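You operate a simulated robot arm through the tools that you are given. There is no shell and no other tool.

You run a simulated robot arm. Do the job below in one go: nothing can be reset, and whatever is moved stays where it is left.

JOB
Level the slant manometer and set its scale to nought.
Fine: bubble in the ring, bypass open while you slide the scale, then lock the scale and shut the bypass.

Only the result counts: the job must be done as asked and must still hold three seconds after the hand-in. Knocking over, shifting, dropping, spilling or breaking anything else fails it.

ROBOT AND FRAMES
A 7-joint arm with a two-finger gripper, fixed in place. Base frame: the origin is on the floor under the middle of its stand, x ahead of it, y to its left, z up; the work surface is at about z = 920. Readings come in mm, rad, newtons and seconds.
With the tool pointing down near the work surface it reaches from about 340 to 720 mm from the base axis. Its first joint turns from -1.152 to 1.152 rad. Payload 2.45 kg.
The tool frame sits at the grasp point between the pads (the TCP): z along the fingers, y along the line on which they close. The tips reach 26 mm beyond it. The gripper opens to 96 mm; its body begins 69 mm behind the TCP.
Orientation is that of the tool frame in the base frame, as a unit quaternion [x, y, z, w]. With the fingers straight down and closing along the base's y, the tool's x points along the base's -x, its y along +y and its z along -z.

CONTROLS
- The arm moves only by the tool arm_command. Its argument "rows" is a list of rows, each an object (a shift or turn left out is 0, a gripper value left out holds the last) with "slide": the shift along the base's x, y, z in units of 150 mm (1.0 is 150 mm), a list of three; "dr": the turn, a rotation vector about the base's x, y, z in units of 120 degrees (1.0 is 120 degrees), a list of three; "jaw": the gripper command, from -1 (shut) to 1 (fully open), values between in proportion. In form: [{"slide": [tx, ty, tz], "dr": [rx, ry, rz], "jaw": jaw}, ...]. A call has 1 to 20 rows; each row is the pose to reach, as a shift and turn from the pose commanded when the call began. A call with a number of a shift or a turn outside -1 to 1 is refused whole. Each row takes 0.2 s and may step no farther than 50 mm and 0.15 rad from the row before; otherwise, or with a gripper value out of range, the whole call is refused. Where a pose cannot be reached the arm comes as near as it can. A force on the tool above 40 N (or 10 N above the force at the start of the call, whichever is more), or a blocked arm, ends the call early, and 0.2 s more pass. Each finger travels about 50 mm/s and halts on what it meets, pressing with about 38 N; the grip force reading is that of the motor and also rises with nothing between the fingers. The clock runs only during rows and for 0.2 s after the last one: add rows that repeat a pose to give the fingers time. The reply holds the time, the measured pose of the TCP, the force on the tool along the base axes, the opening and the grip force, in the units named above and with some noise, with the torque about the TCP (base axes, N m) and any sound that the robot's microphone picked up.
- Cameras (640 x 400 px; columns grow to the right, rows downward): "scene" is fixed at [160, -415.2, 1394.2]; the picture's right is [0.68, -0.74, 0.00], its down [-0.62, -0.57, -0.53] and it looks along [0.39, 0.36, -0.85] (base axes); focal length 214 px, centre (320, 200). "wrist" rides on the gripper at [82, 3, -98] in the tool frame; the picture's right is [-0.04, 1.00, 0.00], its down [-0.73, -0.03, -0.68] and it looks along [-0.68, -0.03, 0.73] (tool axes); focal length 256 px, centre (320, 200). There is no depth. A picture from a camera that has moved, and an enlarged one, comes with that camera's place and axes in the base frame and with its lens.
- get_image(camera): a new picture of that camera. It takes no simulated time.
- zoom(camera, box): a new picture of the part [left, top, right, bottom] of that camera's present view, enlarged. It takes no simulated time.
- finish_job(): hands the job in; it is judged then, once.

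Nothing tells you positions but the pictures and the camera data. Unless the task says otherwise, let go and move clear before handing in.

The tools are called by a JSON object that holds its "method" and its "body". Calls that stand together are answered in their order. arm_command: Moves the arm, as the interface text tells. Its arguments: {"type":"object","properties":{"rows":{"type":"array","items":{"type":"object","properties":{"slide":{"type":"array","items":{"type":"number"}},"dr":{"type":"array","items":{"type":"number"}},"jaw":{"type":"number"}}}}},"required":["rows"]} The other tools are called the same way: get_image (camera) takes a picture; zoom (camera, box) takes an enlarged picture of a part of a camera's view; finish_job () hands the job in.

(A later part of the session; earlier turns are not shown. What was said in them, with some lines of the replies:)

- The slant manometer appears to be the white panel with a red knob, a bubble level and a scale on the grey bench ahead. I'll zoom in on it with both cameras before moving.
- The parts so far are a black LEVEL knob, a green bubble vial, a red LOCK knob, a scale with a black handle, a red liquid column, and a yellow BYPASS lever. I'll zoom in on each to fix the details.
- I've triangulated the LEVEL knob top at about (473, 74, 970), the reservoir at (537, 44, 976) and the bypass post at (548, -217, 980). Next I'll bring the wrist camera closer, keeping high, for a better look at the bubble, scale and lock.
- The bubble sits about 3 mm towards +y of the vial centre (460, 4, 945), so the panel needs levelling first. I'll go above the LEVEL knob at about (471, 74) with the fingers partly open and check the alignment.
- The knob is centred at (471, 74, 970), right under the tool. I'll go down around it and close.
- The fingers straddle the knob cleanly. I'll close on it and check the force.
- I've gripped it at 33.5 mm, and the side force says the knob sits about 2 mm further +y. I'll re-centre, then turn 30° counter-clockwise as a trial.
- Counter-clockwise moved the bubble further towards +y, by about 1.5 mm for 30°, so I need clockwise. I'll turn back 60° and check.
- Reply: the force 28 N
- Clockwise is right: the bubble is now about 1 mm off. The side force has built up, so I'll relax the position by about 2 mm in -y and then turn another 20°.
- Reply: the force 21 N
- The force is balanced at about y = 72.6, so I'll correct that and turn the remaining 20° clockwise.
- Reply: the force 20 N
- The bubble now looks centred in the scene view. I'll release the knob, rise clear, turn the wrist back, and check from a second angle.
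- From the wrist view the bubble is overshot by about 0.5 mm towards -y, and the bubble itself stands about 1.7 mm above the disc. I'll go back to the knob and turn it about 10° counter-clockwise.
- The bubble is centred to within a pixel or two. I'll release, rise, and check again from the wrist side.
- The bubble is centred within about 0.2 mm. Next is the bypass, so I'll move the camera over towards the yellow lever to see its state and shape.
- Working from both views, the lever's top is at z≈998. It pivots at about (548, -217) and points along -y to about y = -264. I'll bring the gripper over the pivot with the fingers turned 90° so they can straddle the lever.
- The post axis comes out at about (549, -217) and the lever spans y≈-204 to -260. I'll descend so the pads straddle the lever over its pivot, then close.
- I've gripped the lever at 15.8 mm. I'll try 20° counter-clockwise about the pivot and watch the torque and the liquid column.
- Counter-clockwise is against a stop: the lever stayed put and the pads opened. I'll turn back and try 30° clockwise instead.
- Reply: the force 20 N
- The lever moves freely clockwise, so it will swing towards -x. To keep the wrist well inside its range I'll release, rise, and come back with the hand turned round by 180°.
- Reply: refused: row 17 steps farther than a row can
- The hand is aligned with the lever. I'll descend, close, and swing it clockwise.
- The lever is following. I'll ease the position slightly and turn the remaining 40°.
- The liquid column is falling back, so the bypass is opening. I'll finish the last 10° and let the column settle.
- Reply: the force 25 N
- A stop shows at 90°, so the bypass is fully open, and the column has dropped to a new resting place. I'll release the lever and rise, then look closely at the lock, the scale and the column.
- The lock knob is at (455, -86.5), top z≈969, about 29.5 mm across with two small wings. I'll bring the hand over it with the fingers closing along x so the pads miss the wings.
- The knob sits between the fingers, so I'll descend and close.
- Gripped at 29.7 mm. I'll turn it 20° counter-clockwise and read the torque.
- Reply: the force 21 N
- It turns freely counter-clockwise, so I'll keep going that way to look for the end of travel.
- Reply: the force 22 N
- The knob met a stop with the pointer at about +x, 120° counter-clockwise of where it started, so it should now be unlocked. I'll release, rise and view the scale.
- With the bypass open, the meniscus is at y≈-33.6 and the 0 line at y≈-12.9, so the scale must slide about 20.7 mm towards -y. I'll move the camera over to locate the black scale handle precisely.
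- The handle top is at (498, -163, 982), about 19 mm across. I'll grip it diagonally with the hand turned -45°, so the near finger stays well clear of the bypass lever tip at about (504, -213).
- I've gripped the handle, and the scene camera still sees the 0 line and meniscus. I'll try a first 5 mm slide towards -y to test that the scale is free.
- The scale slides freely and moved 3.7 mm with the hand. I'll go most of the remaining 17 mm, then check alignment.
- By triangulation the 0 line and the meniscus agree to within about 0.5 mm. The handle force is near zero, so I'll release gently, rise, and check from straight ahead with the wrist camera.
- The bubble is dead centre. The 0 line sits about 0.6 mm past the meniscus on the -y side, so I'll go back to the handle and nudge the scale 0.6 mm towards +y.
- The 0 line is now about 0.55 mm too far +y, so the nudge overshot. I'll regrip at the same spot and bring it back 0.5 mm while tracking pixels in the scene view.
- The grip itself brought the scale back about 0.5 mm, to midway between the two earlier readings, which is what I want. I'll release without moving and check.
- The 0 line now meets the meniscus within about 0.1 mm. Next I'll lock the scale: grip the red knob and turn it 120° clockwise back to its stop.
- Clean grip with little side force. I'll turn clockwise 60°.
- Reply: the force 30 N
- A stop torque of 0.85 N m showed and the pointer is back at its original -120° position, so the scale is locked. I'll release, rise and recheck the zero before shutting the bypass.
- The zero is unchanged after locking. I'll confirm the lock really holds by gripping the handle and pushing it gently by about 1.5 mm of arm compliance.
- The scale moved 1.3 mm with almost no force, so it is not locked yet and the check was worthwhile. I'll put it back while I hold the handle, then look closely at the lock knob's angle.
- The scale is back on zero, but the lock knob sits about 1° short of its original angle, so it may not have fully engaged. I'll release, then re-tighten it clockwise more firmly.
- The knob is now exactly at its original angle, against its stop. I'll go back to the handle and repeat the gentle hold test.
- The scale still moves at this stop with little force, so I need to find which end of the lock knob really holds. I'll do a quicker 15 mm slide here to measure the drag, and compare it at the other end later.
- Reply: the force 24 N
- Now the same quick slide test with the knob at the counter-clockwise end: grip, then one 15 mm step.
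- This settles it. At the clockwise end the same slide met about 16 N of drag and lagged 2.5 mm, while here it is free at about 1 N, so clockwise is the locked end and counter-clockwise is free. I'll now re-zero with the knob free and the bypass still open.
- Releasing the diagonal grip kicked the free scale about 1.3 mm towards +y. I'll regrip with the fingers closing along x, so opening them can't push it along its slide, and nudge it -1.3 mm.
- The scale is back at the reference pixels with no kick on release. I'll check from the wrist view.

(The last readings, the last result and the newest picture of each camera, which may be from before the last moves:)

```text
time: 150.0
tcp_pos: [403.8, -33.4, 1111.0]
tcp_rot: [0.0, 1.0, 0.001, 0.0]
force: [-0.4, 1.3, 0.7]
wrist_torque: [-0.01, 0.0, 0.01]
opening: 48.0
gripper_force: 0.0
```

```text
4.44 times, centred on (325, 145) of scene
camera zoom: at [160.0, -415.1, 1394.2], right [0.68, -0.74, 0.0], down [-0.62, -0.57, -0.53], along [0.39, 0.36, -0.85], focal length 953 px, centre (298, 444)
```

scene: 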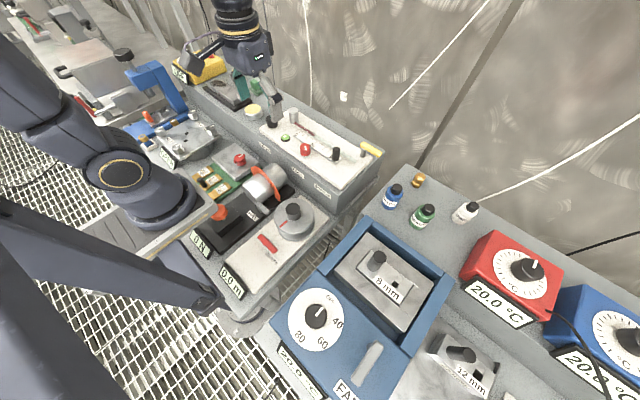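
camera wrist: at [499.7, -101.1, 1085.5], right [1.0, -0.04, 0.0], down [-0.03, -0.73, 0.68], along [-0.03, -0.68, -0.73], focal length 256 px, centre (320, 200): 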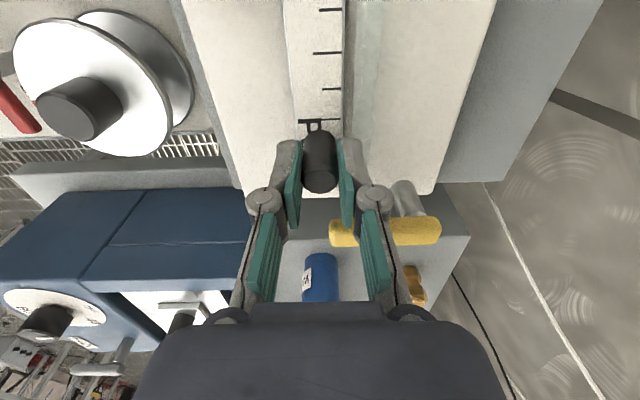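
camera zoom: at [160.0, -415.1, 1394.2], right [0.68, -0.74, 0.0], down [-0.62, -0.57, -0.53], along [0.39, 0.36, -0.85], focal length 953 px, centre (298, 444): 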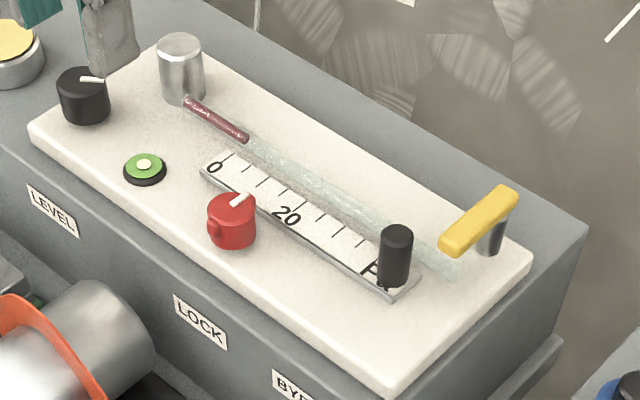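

The 0 line is within about 0.3 mm (0.1 Pa) of the meniscus, and the bubble is centred. I'll lock it now, turning clockwise to the end, which is the end that showed the drag.

{"method": "arm_command", "body": {"rows": [{"slide": [0.09, -0.09, -0.1], "dr": [0, 0, 0.04], "jaw": 0.15}, {"slide": [0.18, -0.17, -0.25], "dr": [0, 0, 0.08]}, {"slide": [0.27, -0.26, -0.4], "dr": [0, 0, 0.12]}, {"slide": [0.349, -0.337, -0.55], "dr": [0, 0, 0.1667]}, {"slide": [0.349, -0.337, -0.677], "dr": [0, 0, 0.1667]}, {"slide": [0.349, -0.337, -0.78], "dr": [0, 0, 0.1667]}, {"slide": [0.349, -0.337, -0.88], "dr": [0, 0, 0.1667]}, {"slide": [0.349, -0.337, -0.909], "dr": [0, 0, 0.1667]}, {"slide": [0.349, -0.337, -0.909], "dr": [0, 0, 0.1667]}, {"slide": [0.349, -0.337, -0.909], "dr": [0, 0, 0.1667], "jaw": -0.1}, {"slide": [0.349, -0.337, -0.909], "dr": [0, 0, 0.1667], "jaw": -0.5}, {"slide": [0.349, -0.337, -0.909], "dr": [0, 0, 0.1667], "jaw": -0.7}, {"slide": [0.349, -0.337, -0.909], "dr": [0, 0, 0.1667], "jaw": -0.7}]}}

{"method": "zoom", "body": {"camera": "wrist", "box": [160, 50, 480, 250]}}

```text
time: 152.8
tcp_pos: [457.1, -85.9, 974.7]
tcp_rot: [-0.172, 0.985, 0.0, 0.001]
force: [0.4, -1.1, -3.3]
wrist_torque: [-0.04, -0.17, -0.08]
opening: 29.3
gripper_force: 45.1
```

```text
2.00 times, centred on (320, 150) of wrist
camera zoom: at [378.9, -109.0, 1072.9], right [-0.3, 0.95, 0.0], down [0.7, 0.22, 0.68], along [0.65, 0.2, -0.73], focal length 512 px, centre (320, 300)
```

zoom: 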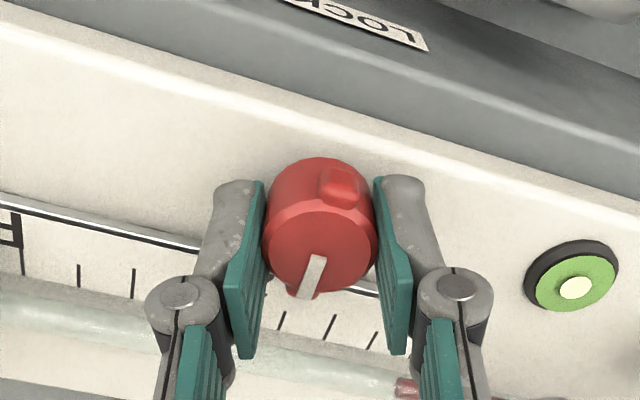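

{"method": "arm_command", "body": {"rows": [{"dr": [0, 0, -0.0625]}, {"dr": [0, 0, -0.125]}, {"dr": [0, 0, -0.1875]}, {"dr": [0, 0, -0.25]}, {"slide": [-0.003, -0.003, 0], "dr": [0, 0, -0.3125]}, {"slide": [-0.004, -0.005, 0], "dr": [0, 0, -0.375]}, {"slide": [-0.005, -0.006, 0], "dr": [0, 0, -0.4375]}, {"slide": [-0.006, -0.008, 0], "dr": [0, 0, -0.5]}, {"slide": [-0.006, -0.008, 0], "dr": [0, 0, -0.5]}]}}

{"method": "arm_command", "body": {"rows": [{"slide": [0, 0, 0], "dr": [0, 0, -0.0625]}, {"slide": [-0.002, -0.002, 0], "dr": [0, 0, -0.125]}, {"slide": [-0.004, -0.003, 0], "dr": [0, 0, -0.1875]}, {"slide": [-0.006, -0.004, 0], "dr": [0, 0, -0.25]}, {"slide": [-0.008, -0.005, 0], "dr": [0, 0, -0.3125]}, {"slide": [-0.009, -0.006, 0], "dr": [0, 0, -0.375]}, {"slide": [-0.009, -0.007, 0], "dr": [0, 0, -0.4375]}, {"slide": [-0.009, -0.007, 0], "dr": [0, 0, -0.4375]}]}}

```text
time: 154.8
tcp_pos: [455.4, -86.8, 974.1]
tcp_rot: [0.344, 0.939, 0.0, -0.001]
force: [7.3, -18.1, -15.0]
wrist_torque: [-0.62, -0.31, 0.02]
opening: 29.0
gripper_force: 45.3
```

```text
time: 156.6
tcp_pos: [454.3, -86.4, 974.9]
tcp_rot: [0.723, 0.691, 0.001, 0.0]
force: [8.1, -10.1, -9.4]
wrist_torque: [-0.91, -0.23, -0.01]
opening: 28.9
gripper_force: 45.0
```

{"method": "arm_command", "body": {"rows": [{"slide": [0.003, -0.007, -0.003], "dr": [0, 0, -0.04]}, {"slide": [0.003, -0.007, -0.003], "dr": [0, 0, -0.08]}, {"slide": [0.003, -0.007, -0.003], "dr": [0, 0, -0.12]}, {"slide": [0.003, -0.007, -0.003], "dr": [0, 0, -0.16]}, {"slide": [0.003, -0.007, -0.003], "dr": [0, 0, -0.19]}, {"slide": [0.003, -0.007, -0.003], "dr": [0, 0, -0.19]}]}}

{"method": "zoom", "body": {"camera": "wrist", "box": [160, 50, 480, 250]}}

{"method": "zoom", "body": {"camera": "scene", "box": [290, 135, 325, 160]}}

```text
time: 158.0
tcp_pos: [453.0, -86.6, 974.0]
tcp_rot: [0.845, 0.534, -0.001, -0.001]
force: [-3.8, 0.7, 3.5]
wrist_torque: [-0.19, 0.16, 0.63]
opening: 29.3
gripper_force: 45.0
```

```text
2.00 times, centred on (320, 150) of wrist
camera zoom: at [492.1, -15.0, 1072.5], right [0.88, -0.47, 0.0], down [-0.34, -0.65, 0.68], along [-0.32, -0.6, -0.73], focal length 512 px, centre (320, 300)
```

zoom: 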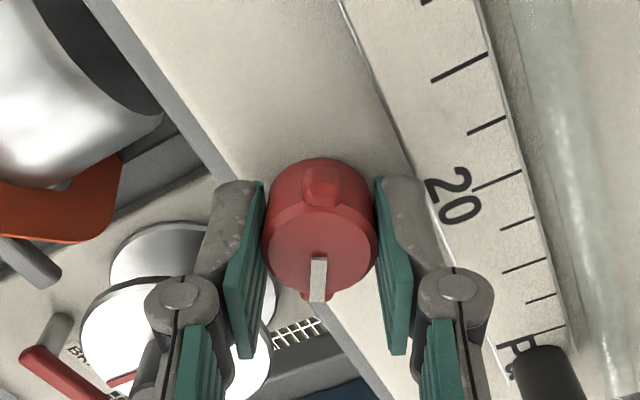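

```text
16.00 times, centred on (308, 148) of scene
camera zoom: at [159.9, -415.1, 1394.2], right [0.68, -0.74, 0.0], down [-0.62, -0.57, -0.53], along [0.39, 0.36, -0.85], focal length 3432 px, centre (520, 1040)
```

zoom: 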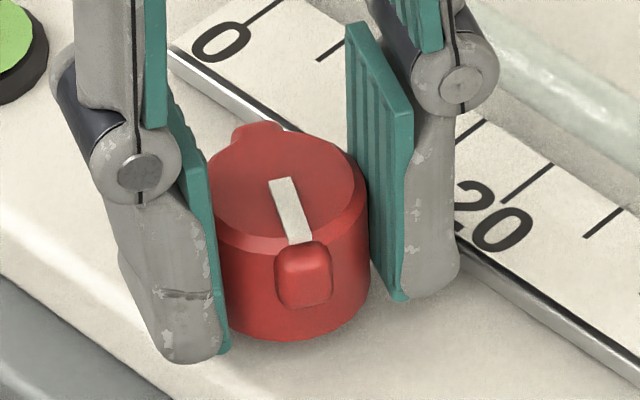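

The knob is at its clockwise stop (torque 0.63 N m), the same angle as originally. I'll release, rise and check the zero.

{"method": "arm_command", "body": {"rows": [{"jaw": -0.3}, {"jaw": 0.1}, {"jaw": 0.15}, {"slide": [0, 0, 0.2]}, {"slide": [0, 0, 0.45], "dr": [0, 0, 0.07]}, {"slide": [-0.1, 0.05, 0.7], "dr": [0, 0, 0.14]}, {"slide": [-0.2, 0.1, 0.85], "dr": [0, 0, 0.21]}, {"slide": [-0.3, 0.2, 0.9], "dr": [0, 0, 0.28]}, {"slide": [-0.34, 0.3, 0.91], "dr": [0, 0, 0.35]}, {"slide": [-0.34, 0.36, 0.91], "dr": [0, 0, 0.42]}, {"slide": [-0.34, 0.36, 0.91], "dr": [0, 0, 0.49]}, {"slide": [-0.34, 0.36, 0.91], "dr": [0, 0, 0.56]}, {"slide": [-0.34, 0.36, 0.91], "dr": [0, 0, 0.63]}, {"slide": [-0.34, 0.36, 0.91], "dr": [0, 0, 0.7]}, {"slide": [-0.34, 0.36, 0.91], "dr": [0, 0, 0.77]}, {"slide": [-0.34, 0.36, 0.91], "dr": [0, 0, 0.84]}, {"slide": [-0.34, 0.36, 0.91], "dr": [0, 0, 0.91]}, {"slide": [-0.34, 0.36, 0.91], "dr": [0, 0, 0.962]}, {"slide": [-0.34, 0.36, 0.91], "dr": [0, 0, 0.962]}]}}

{"method": "zoom", "body": {"camera": "wrist", "box": [314, 150, 334, 182]}}

{"method": "zoom", "body": {"camera": "scene", "box": [295, 115, 325, 140]}}

{"method": "zoom", "body": {"camera": "scene", "box": [290, 135, 325, 160]}}

{"method": "zoom", "body": {"camera": "wrist", "box": [335, 105, 379, 145]}}

```text
time: 162.0
tcp_pos: [403.0, -32.5, 1111.0]
tcp_rot: [-0.001, 1.0, 0.0, 0.0]
force: [-0.4, -0.2, -0.4]
wrist_torque: [0.03, 0.02, 0.02]
opening: 55.2
gripper_force: 0.0
```

```text
12.50 times, centred on (324, 166) of wrist
camera zoom: at [322.0, -30.6, 1209.1], right [0.04, 1.0, 0.0], down [0.73, -0.03, 0.68], along [0.68, -0.03, -0.73], focal length 3200 px, centre (270, 625)
```

zoom: 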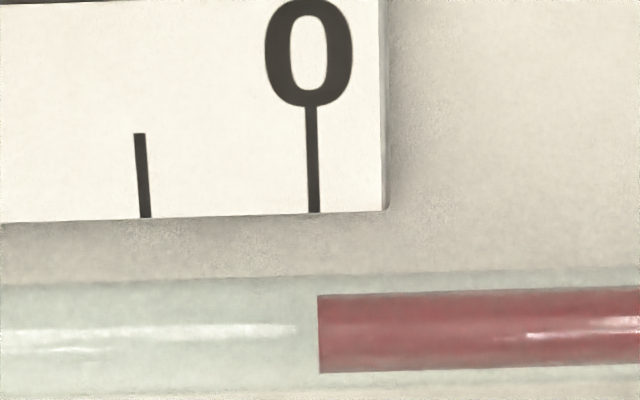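

```text
16.00 times, centred on (310, 128) of scene
camera zoom: at [160.0, -415.2, 1394.2], right [0.68, -0.74, 0.0], down [-0.62, -0.57, -0.53], along [0.39, 0.36, -0.85], focal length 3432 px, centre (480, 1360)
```

zoom: 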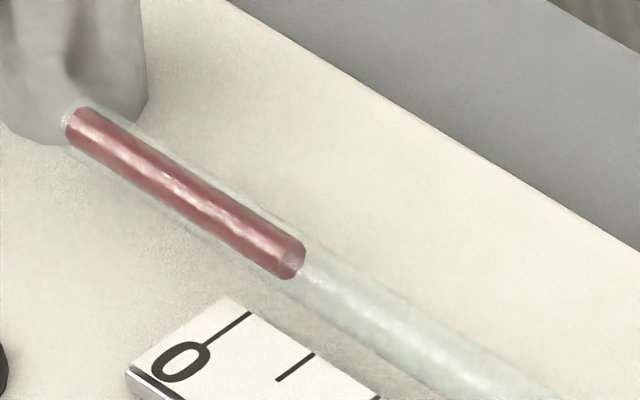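

```text
16.00 times, centred on (308, 148) of scene
camera zoom: at [160.0, -415.2, 1394.2], right [0.68, -0.74, 0.0], down [-0.62, -0.57, -0.53], along [0.39, 0.36, -0.85], focal length 3432 px, centre (520, 1040)
```

zoom: 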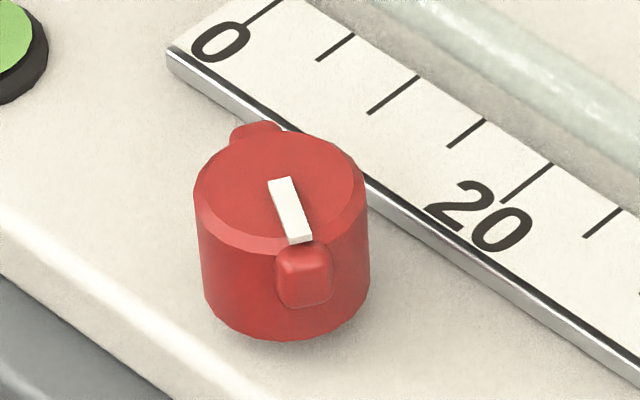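

```text
10.00 times, centred on (357, 125) of wrist
camera zoom: at [322.0, -30.6, 1209.1], right [0.04, 1.0, 0.0], down [0.73, -0.03, 0.68], along [0.68, -0.03, -0.73], focal length 2560 px, centre (-50, 950)
```

zoom: 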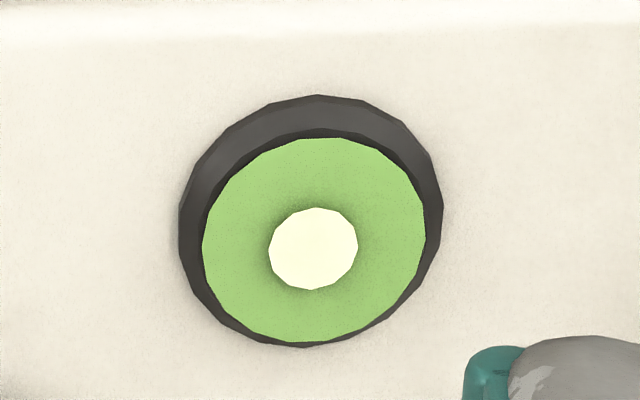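

Zero holds within 0.2 mm, the bubble is centred and the lock is at its clockwise stop. Last is shutting the bypass: I'll go to the lever, which now points along -x, grip it over its pivot and swing it counter-clockwise back to -y.

{"method": "arm_command", "body": {"rows": [{"slide": [0.15, -0.22, 0], "jaw": 0.1}, {"slide": [0.3, -0.45, 0]}, {"slide": [0.45, -0.67, 0]}, {"slide": [0.6, -0.9, 0]}, {"slide": [0.75, -0.95, 0]}, {"slide": [0.9, -1.0, 0]}, {"slide": [0.968, -1.0, 0]}, {"slide": [0.968, -1.0, 0]}]}}

{"method": "get_image", "body": {"camera": "wrist"}}

```text
time: 163.8
tcp_pos: [549.8, -185.0, 1110.4]
tcp_rot: [0.0, 1.0, 0.0, 0.0]
force: [0.1, -0.6, 0.5]
wrist_torque: [-0.01, 0.02, 0.01]
opening: 52.7
gripper_force: 0.1
```

```text
taken
camera wrist: at [467.2, -180.8, 1208.8], right [0.04, 1.0, 0.0], down [0.73, -0.03, 0.68], along [0.68, -0.03, -0.73], focal length 256 px, centre (320, 200)
```

wrist: 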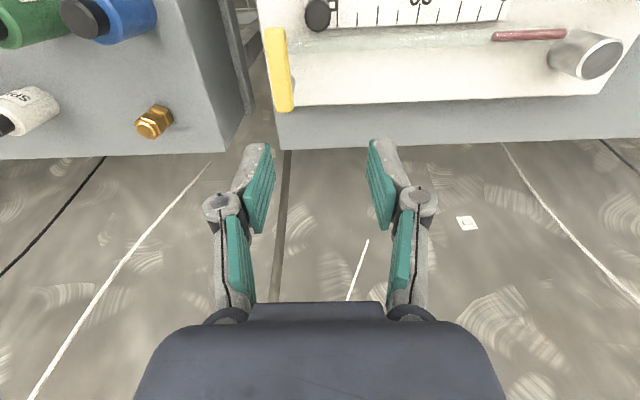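

{"method": "arm_command", "body": {"rows": [{"slide": [0, -0.1, -0.15]}, {"slide": [0, -0.213, -0.3]}, {"slide": [0, -0.213, -0.42]}, {"slide": [0, -0.213, -0.42]}]}}

{"method": "zoom", "body": {"camera": "wrist", "box": [200, 30, 440, 200]}}

{"method": "zoom", "body": {"camera": "scene", "box": [320, 100, 400, 170]}}

```text
time: 164.8
tcp_pos: [548.6, -216.4, 1047.1]
tcp_rot: [0.0, 1.0, 0.0, 0.0]
force: [0.3, -1.2, 0.2]
wrist_torque: [-0.02, 0.0, 0.04]
opening: 52.6
gripper_force: 0.1
```

```text
2.35 times, centred on (320, 115) of wrist
camera zoom: at [466.9, -212.6, 1145.0], right [0.04, 1.0, 0.0], down [0.73, -0.03, 0.68], along [0.68, -0.03, -0.73], focal length 602 px, centre (320, 400)
```

zoom: 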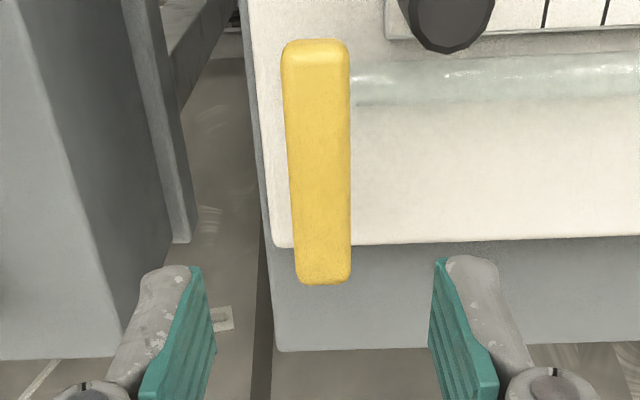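

```text
5.71 times, centred on (360, 135) of scene
camera zoom: at [160.0, -415.2, 1394.2], right [0.68, -0.74, 0.0], down [-0.62, -0.57, -0.53], along [0.39, 0.36, -0.85], focal length 1226 px, centre (91, 571)
```

zoom: 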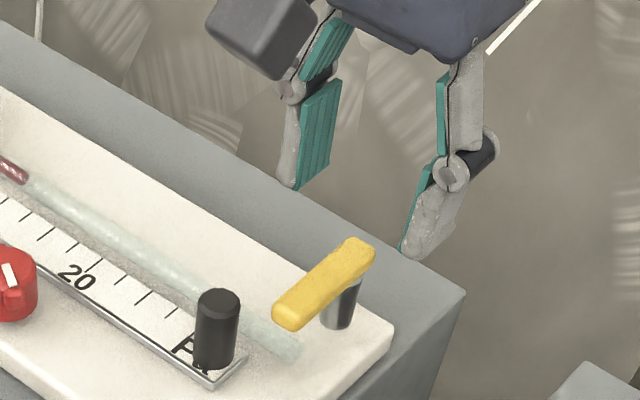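

{"method": "arm_command", "body": {"rows": [{"slide": [0, 0.002, -0.1]}, {"slide": [0, 0.002, -0.2]}, {"slide": [0, 0.002, -0.281]}, {"slide": [0, 0.002, -0.281]}, {"slide": [0, 0.002, -0.281], "jaw": -0.3}, {"slide": [0, 0.002, -0.281], "jaw": -0.6}, {"slide": [0, 0.002, -0.281], "jaw": -0.85}, {"slide": [0, 0.002, -0.281], "jaw": -0.85}, {"slide": [0, 0.002, -0.281], "jaw": -0.85}]}}

{"method": "zoom", "body": {"camera": "wrist", "box": [200, 50, 440, 220]}}

{"method": "zoom", "body": {"camera": "scene", "box": [290, 100, 400, 180]}}

```text
time: 166.8
tcp_pos: [549.3, -215.9, 1005.3]
tcp_rot: [0.0, 1.0, -0.001, 0.0]
force: [-1.2, 3.7, -0.6]
wrist_torque: [0.05, -0.05, 0.0]
opening: 15.4
gripper_force: 41.3
```

```text
2.35 times, centred on (320, 135) of wrist
camera zoom: at [467.3, -212.1, 1103.3], right [0.04, 1.0, 0.0], down [0.73, -0.03, 0.68], along [0.68, -0.03, -0.73], focal length 602 px, centre (320, 353)
```

zoom: 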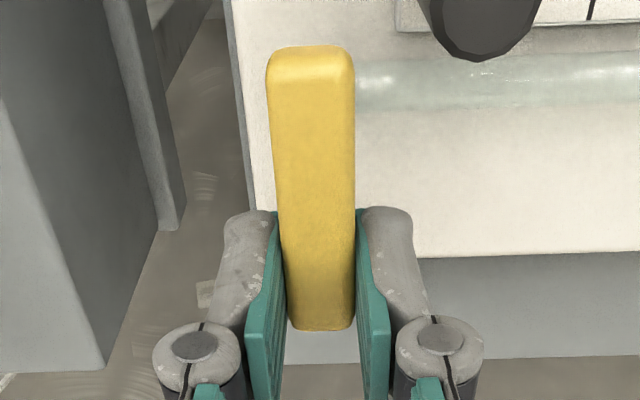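

```text
5.00 times, centred on (345, 140) of scene
camera zoom: at [160.0, -415.1, 1394.2], right [0.68, -0.74, 0.0], down [-0.62, -0.57, -0.53], along [0.39, 0.36, -0.85], focal length 1072 px, centre (195, 500)
```

zoom: 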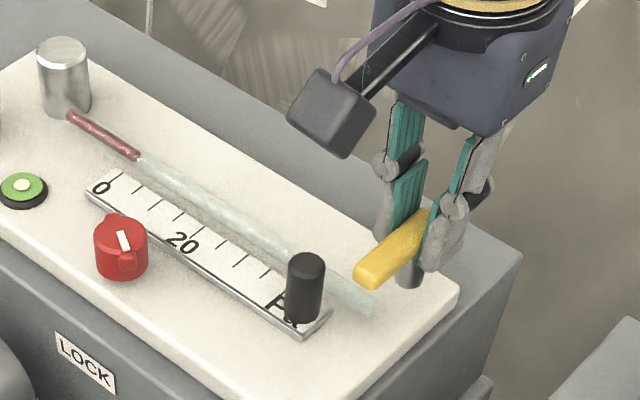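

Good grip. I'll swing it 45° counter-clockwise first.

{"method": "arm_command", "body": {"rows": [{"dr": [0, 0, 0.0625]}, {"dr": [0, 0, 0.125]}, {"dr": [0, 0, 0.1875]}, {"dr": [0, 0, 0.25]}, {"dr": [0, 0, 0.3125]}, {"dr": [0, 0, 0.375]}, {"dr": [0, 0, 0.375]}]}}

{"method": "zoom", "body": {"camera": "scene", "box": [290, 100, 400, 180]}}

```text
time: 168.4
tcp_pos: [550.2, -216.0, 1005.2]
tcp_rot: [-0.383, 0.924, -0.001, 0.0]
force: [8.6, -4.5, -17.0]
wrist_torque: [-0.37, 0.04, 0.03]
opening: 15.4
gripper_force: 41.7
```

```text
5.00 times, centred on (345, 140) of scene
camera zoom: at [160.6, -415.4, 1394.0], right [0.68, -0.74, 0.0], down [-0.62, -0.57, -0.53], along [0.39, 0.36, -0.85], focal length 1072 px, centre (195, 500)
```

zoom: 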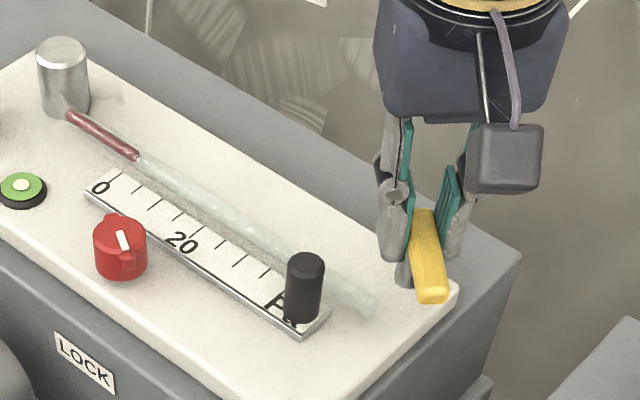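

{"method": "arm_command", "body": {"rows": [{"slide": [0.006, -0.003, -0.004], "dr": [0, 0, 0]}, {"slide": [0.006, -0.003, -0.004], "dr": [0, 0, 0.0625]}, {"slide": [0.006, -0.003, -0.004], "dr": [0, 0, 0.125]}, {"slide": [0.006, -0.003, -0.004], "dr": [0, 0, 0.1875]}, {"slide": [0.006, -0.003, -0.004], "dr": [0, 0, 0.25]}, {"slide": [0.006, -0.003, -0.004], "dr": [0, 0, 0.3125]}, {"slide": [0.006, -0.003, -0.004], "dr": [0, 0, 0.37]}, {"slide": [0.006, -0.003, -0.004], "dr": [0, 0, 0.37]}]}}

{"method": "zoom", "body": {"camera": "scene", "box": [290, 100, 400, 180]}}

{"method": "zoom", "body": {"camera": "wrist", "box": [200, 50, 440, 220]}}

```text
time: 170.2
tcp_pos: [549.3, -216.1, 1004.0]
tcp_rot: [-0.704, 0.71, -0.001, -0.001]
force: [-1.6, -2.4, -9.0]
wrist_torque: [-0.44, 0.05, 0.02]
opening: 15.6
gripper_force: 41.8
```

```text
5.00 times, centred on (345, 140) of scene
camera zoom: at [160.2, -415.3, 1394.1], right [0.68, -0.74, 0.0], down [-0.62, -0.57, -0.53], along [0.39, 0.36, -0.85], focal length 1072 px, centre (195, 500)
```

zoom: 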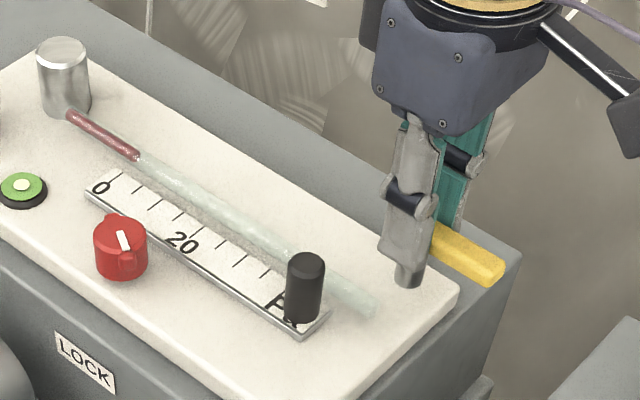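

```text
2.35 times, centred on (320, 135) of wrist
camera zoom: at [545.6, -297.5, 1103.3], right [-1.0, 0.05, 0.0], down [0.04, 0.73, 0.68], along [0.03, 0.68, -0.73], focal length 602 px, centre (320, 353)
```

zoom: 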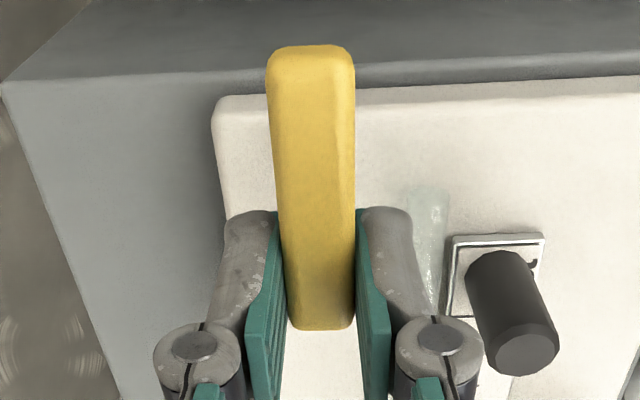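

The lever is nearly home. I'll press 5° more to seat it on the shut stop.

{"method": "arm_command", "body": {"rows": [{"slide": [0, 0, 0], "dr": [0, 0, 0.025]}, {"slide": [0, 0, 0], "dr": [0, 0, 0.05]}, {"slide": [0, 0, 0], "dr": [0, 0, 0.05]}]}}

{"method": "zoom", "body": {"camera": "scene", "box": [330, 115, 400, 170]}}

{"method": "zoom", "body": {"camera": "scene", "box": [295, 115, 325, 140]}}

```text
time: 171.0
tcp_pos: [549.2, -214.1, 1004.6]
tcp_rot: [0.739, -0.673, 0.0, 0.0]
force: [-0.5, -0.4, -1.0]
wrist_torque: [0.27, 0.13, -1.22]
opening: 16.9
gripper_force: 42.6
```

```text
7.27 times, centred on (365, 142) of scene
camera zoom: at [160.0, -415.2, 1394.1], right [0.68, -0.74, 0.0], down [-0.62, -0.57, -0.53], along [0.39, 0.36, -0.85], focal length 1560 px, centre (-7, 618)
```

zoom: 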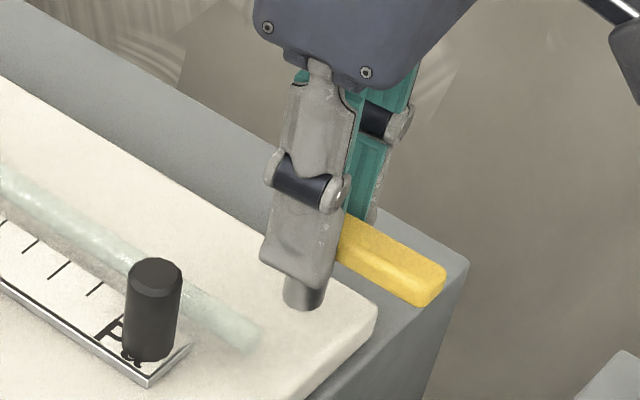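

```text
16.00 times, centred on (310, 128) of scene
camera zoom: at [160.0, -415.2, 1394.1], right [0.68, -0.74, 0.0], down [-0.62, -0.57, -0.53], along [0.39, 0.36, -0.85], focal length 3432 px, centre (480, 1360)
```

zoom: 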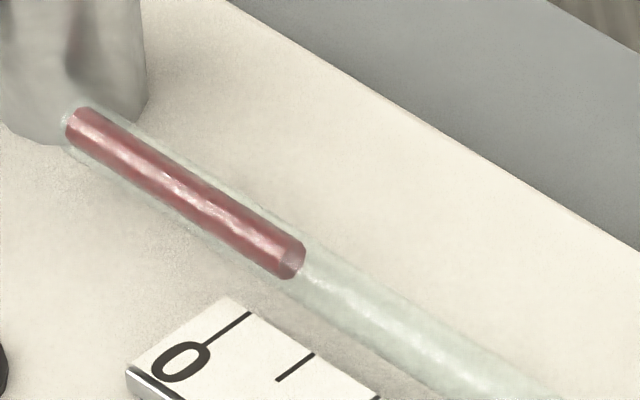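

The lever is at its shut stop and the column still reads nought. I'll relieve the twist slightly, let go, rise clear and do a final check.

{"method": "arm_command", "body": {"rows": [{"dr": [0, 0, -0.02]}, {"dr": [0, 0, -0.03], "jaw": -0.5}, {"dr": [0, 0, -0.03], "jaw": 0.0}, {"dr": [0, 0, -0.03], "jaw": 0.1}, {"slide": [0, 0, 0.15], "dr": [0, 0, -0.03]}, {"slide": [0, 0, 0.4], "dr": [0, 0, -0.06]}, {"slide": [0, 0, 0.7], "dr": [0, 0, -0.12]}, {"slide": [-0.1, 0.1, 0.75], "dr": [0, 0, -0.18]}, {"slide": [-0.2, 0.2, 0.75], "dr": [0, 0, -0.24]}, {"slide": [-0.3, 0.3, 0.75], "dr": [0, 0, -0.3]}, {"slide": [-0.4, 0.45, 0.75], "dr": [0, 0, -0.37]}, {"slide": [-0.5, 0.6, 0.75], "dr": [0, 0, -0.44]}, {"slide": [-0.6, 0.75, 0.75], "dr": [0, 0, -0.51]}, {"slide": [-0.7, 0.9, 0.75], "dr": [0, 0, -0.58]}, {"slide": [-0.8, 1.0, 0.75], "dr": [0, 0, -0.65]}, {"slide": [-0.9, 1.0, 0.75], "dr": [0, 0, -0.72]}, {"slide": [-0.97, 1.0, 0.75], "dr": [0, 0, -0.79]}, {"slide": [-0.97, 1.0, 0.75], "dr": [0, 0, -0.79]}]}}

{"method": "get_image", "body": {"camera": "wrist"}}

{"method": "zoom", "body": {"camera": "scene", "box": [260, 100, 390, 190]}}

{"method": "zoom", "body": {"camera": "scene", "box": [345, 130, 395, 170]}}

```text
time: 174.8
tcp_pos: [406.0, -65.5, 1117.7]
tcp_rot: [-0.004, 1.0, 0.0, 0.0]
force: [0.3, 0.3, 0.3]
wrist_torque: [-0.01, 0.0, 0.04]
opening: 52.7
gripper_force: 0.1
```

```text
taken
camera wrist: at [323.0, -63.3, 1215.4], right [0.03, 1.0, 0.0], down [0.73, -0.02, 0.68], along [0.68, -0.02, -0.73], focal length 256 px, centre (320, 200)
```

wrist: 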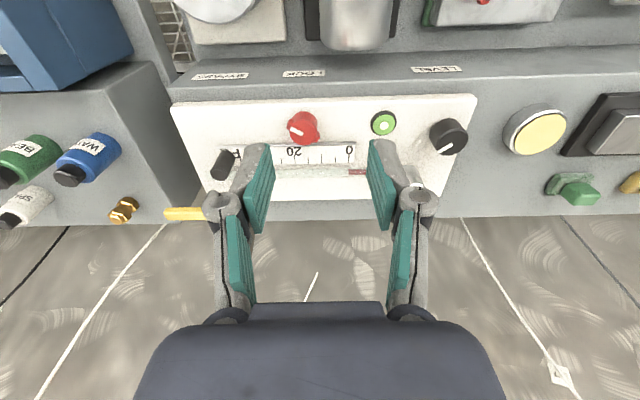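

```text
4.44 times, centred on (325, 145) of scene
camera zoom: at [160.0, -415.2, 1394.2], right [0.68, -0.74, 0.0], down [-0.62, -0.57, -0.53], along [0.39, 0.36, -0.85], focal length 953 px, centre (298, 444)
```

zoom: 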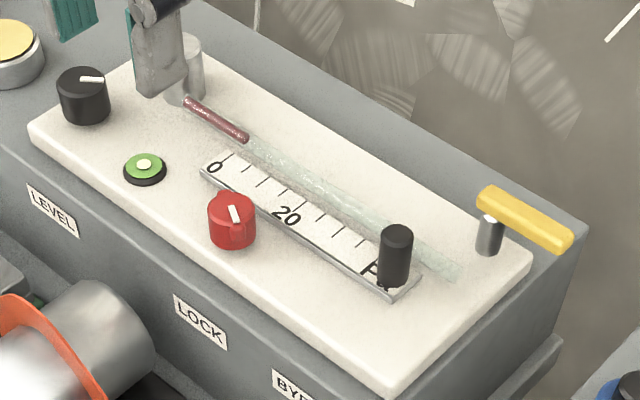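

```text
10.00 times, centred on (370, 150) of scene
camera zoom: at [160.0, -415.2, 1394.2], right [0.68, -0.74, 0.0], down [-0.62, -0.57, -0.53], along [0.39, 0.36, -0.85], focal length 2145 px, centre (-180, 700)
```

zoom: 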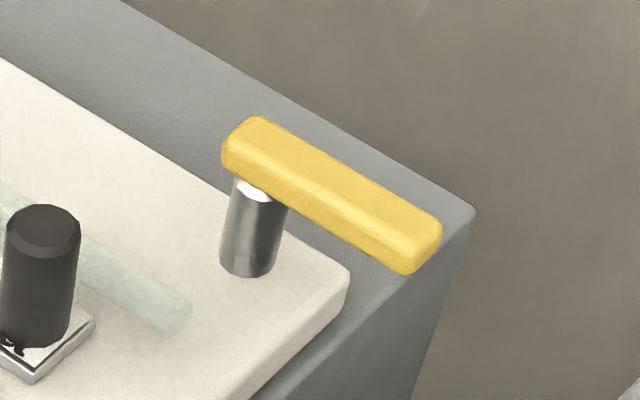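

The lever is exactly in its original shut position. I'll rise further, let some time pass, and check the bubble and zero once more.

{"method": "arm_command", "body": {"rows": [{"slide": [0, 0.1, 0.0]}, {"slide": [0, 0.21, 0.0]}, {"slide": [0, 0.21, 0.0]}, {"slide": [0, 0.21, 0.0]}, {"slide": [0, 0.21, 0.0]}, {"slide": [0, 0.21, 0.0]}, {"slide": [0, 0.21, 0.0]}, {"slide": [0, 0.21, 0.0]}, {"slide": [0, 0.21, 0.0]}, {"slide": [0, 0.21, 0.0]}]}}

{"method": "zoom", "body": {"camera": "wrist", "box": [314, 146, 334, 178]}}

{"method": "zoom", "body": {"camera": "wrist", "box": [335, 105, 379, 145]}}

{"method": "zoom", "body": {"camera": "scene", "box": [295, 115, 325, 140]}}

{"method": "get_image", "body": {"camera": "scene"}}

```text
time: 177.0
tcp_pos: [406.0, -33.6, 1117.9]
tcp_rot: [-0.006, 1.0, 0.001, 0.0]
force: [0.4, -0.1, 0.0]
wrist_torque: [0.01, -0.02, 0.02]
opening: 53.0
gripper_force: 0.1
```

```text
12.50 times, centred on (324, 162) of wrist
camera zoom: at [323.3, -31.7, 1215.5], right [0.03, 1.0, 0.0], down [0.73, -0.02, 0.68], along [0.68, -0.02, -0.73], focal length 3200 px, centre (270, 675)
```

zoom: 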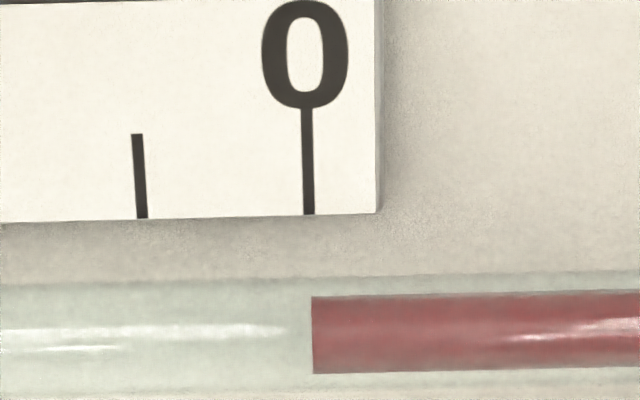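

```text
10.00 times, centred on (357, 125) of wrist
camera zoom: at [323.3, -31.7, 1215.5], right [0.03, 1.0, 0.0], down [0.73, -0.02, 0.68], along [0.68, -0.02, -0.73], focal length 2560 px, centre (-50, 950)
```

zoom: 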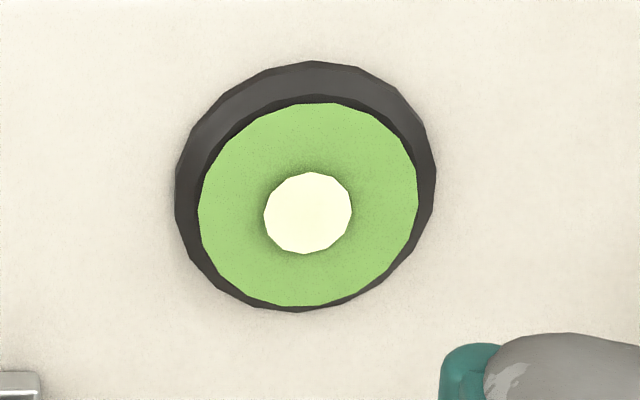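

```text
16.00 times, centred on (310, 128) of scene
camera zoom: at [160.0, -415.2, 1394.2], right [0.68, -0.74, 0.0], down [-0.62, -0.57, -0.53], along [0.39, 0.36, -0.85], focal length 3432 px, centre (480, 1360)
```

zoom: 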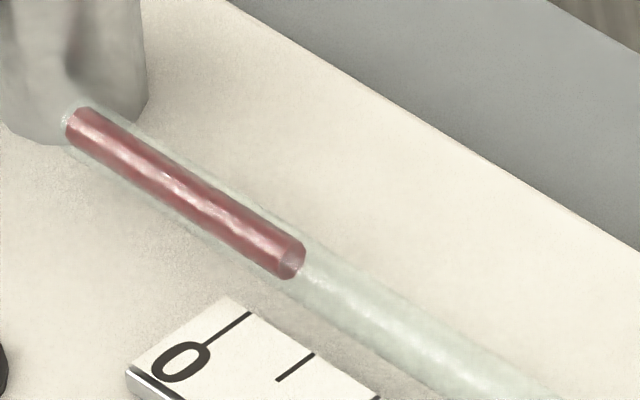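

```text
taken
```

scene: 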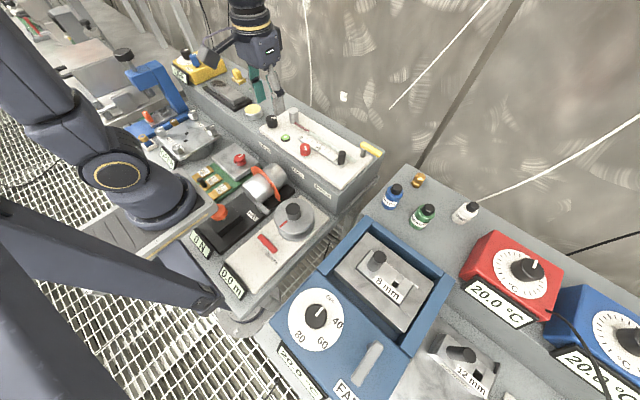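

Everything checks out:

- **Level:** the bubble is centred in its ring.
- **Zero:** the 0 line is within about 0.2 mm of the meniscus.
- **Lock:** the knob is at its clockwise stop.
- **Bypass:** the lever is on its shut stop and the column is steady.

The hand is clear and nothing else was disturbed, so I'm handing in.

{"method": "finish_job", "body": {}}

```text
The job is handed in.
```

The slant manometer is level, its scale is set to nought and locked, and the bypass is shut. I handed the job in; no verdict has come back yet.

- **Level:** the bubble sits in the centre of its ring.
- **Zero:** I set the 0 line with the bypass open. It is within about 0.2 mm of the liquid's edge, roughly 0.06 Pa on the scale.
- **Lock:** the red knob is at its clockwise stop. With the knob there, the scale resisted a quick push with about 16 N, against about 1 N at the other end. A slow, steady push of the handle could still creep it by a millimetre or so, so the lock works as a friction clamp rather than a hard stop.
- **Bypass:** the lever is back on its shut stop, where it started. The column stayed at nought after it was shut.

The first time I locked it, I pushed the handle to test the lock and the scale slid. I unlocked it, zeroed it again with the bypass still open, and locked it again. The hand is clear, and I saw nothing else knocked or shifted.
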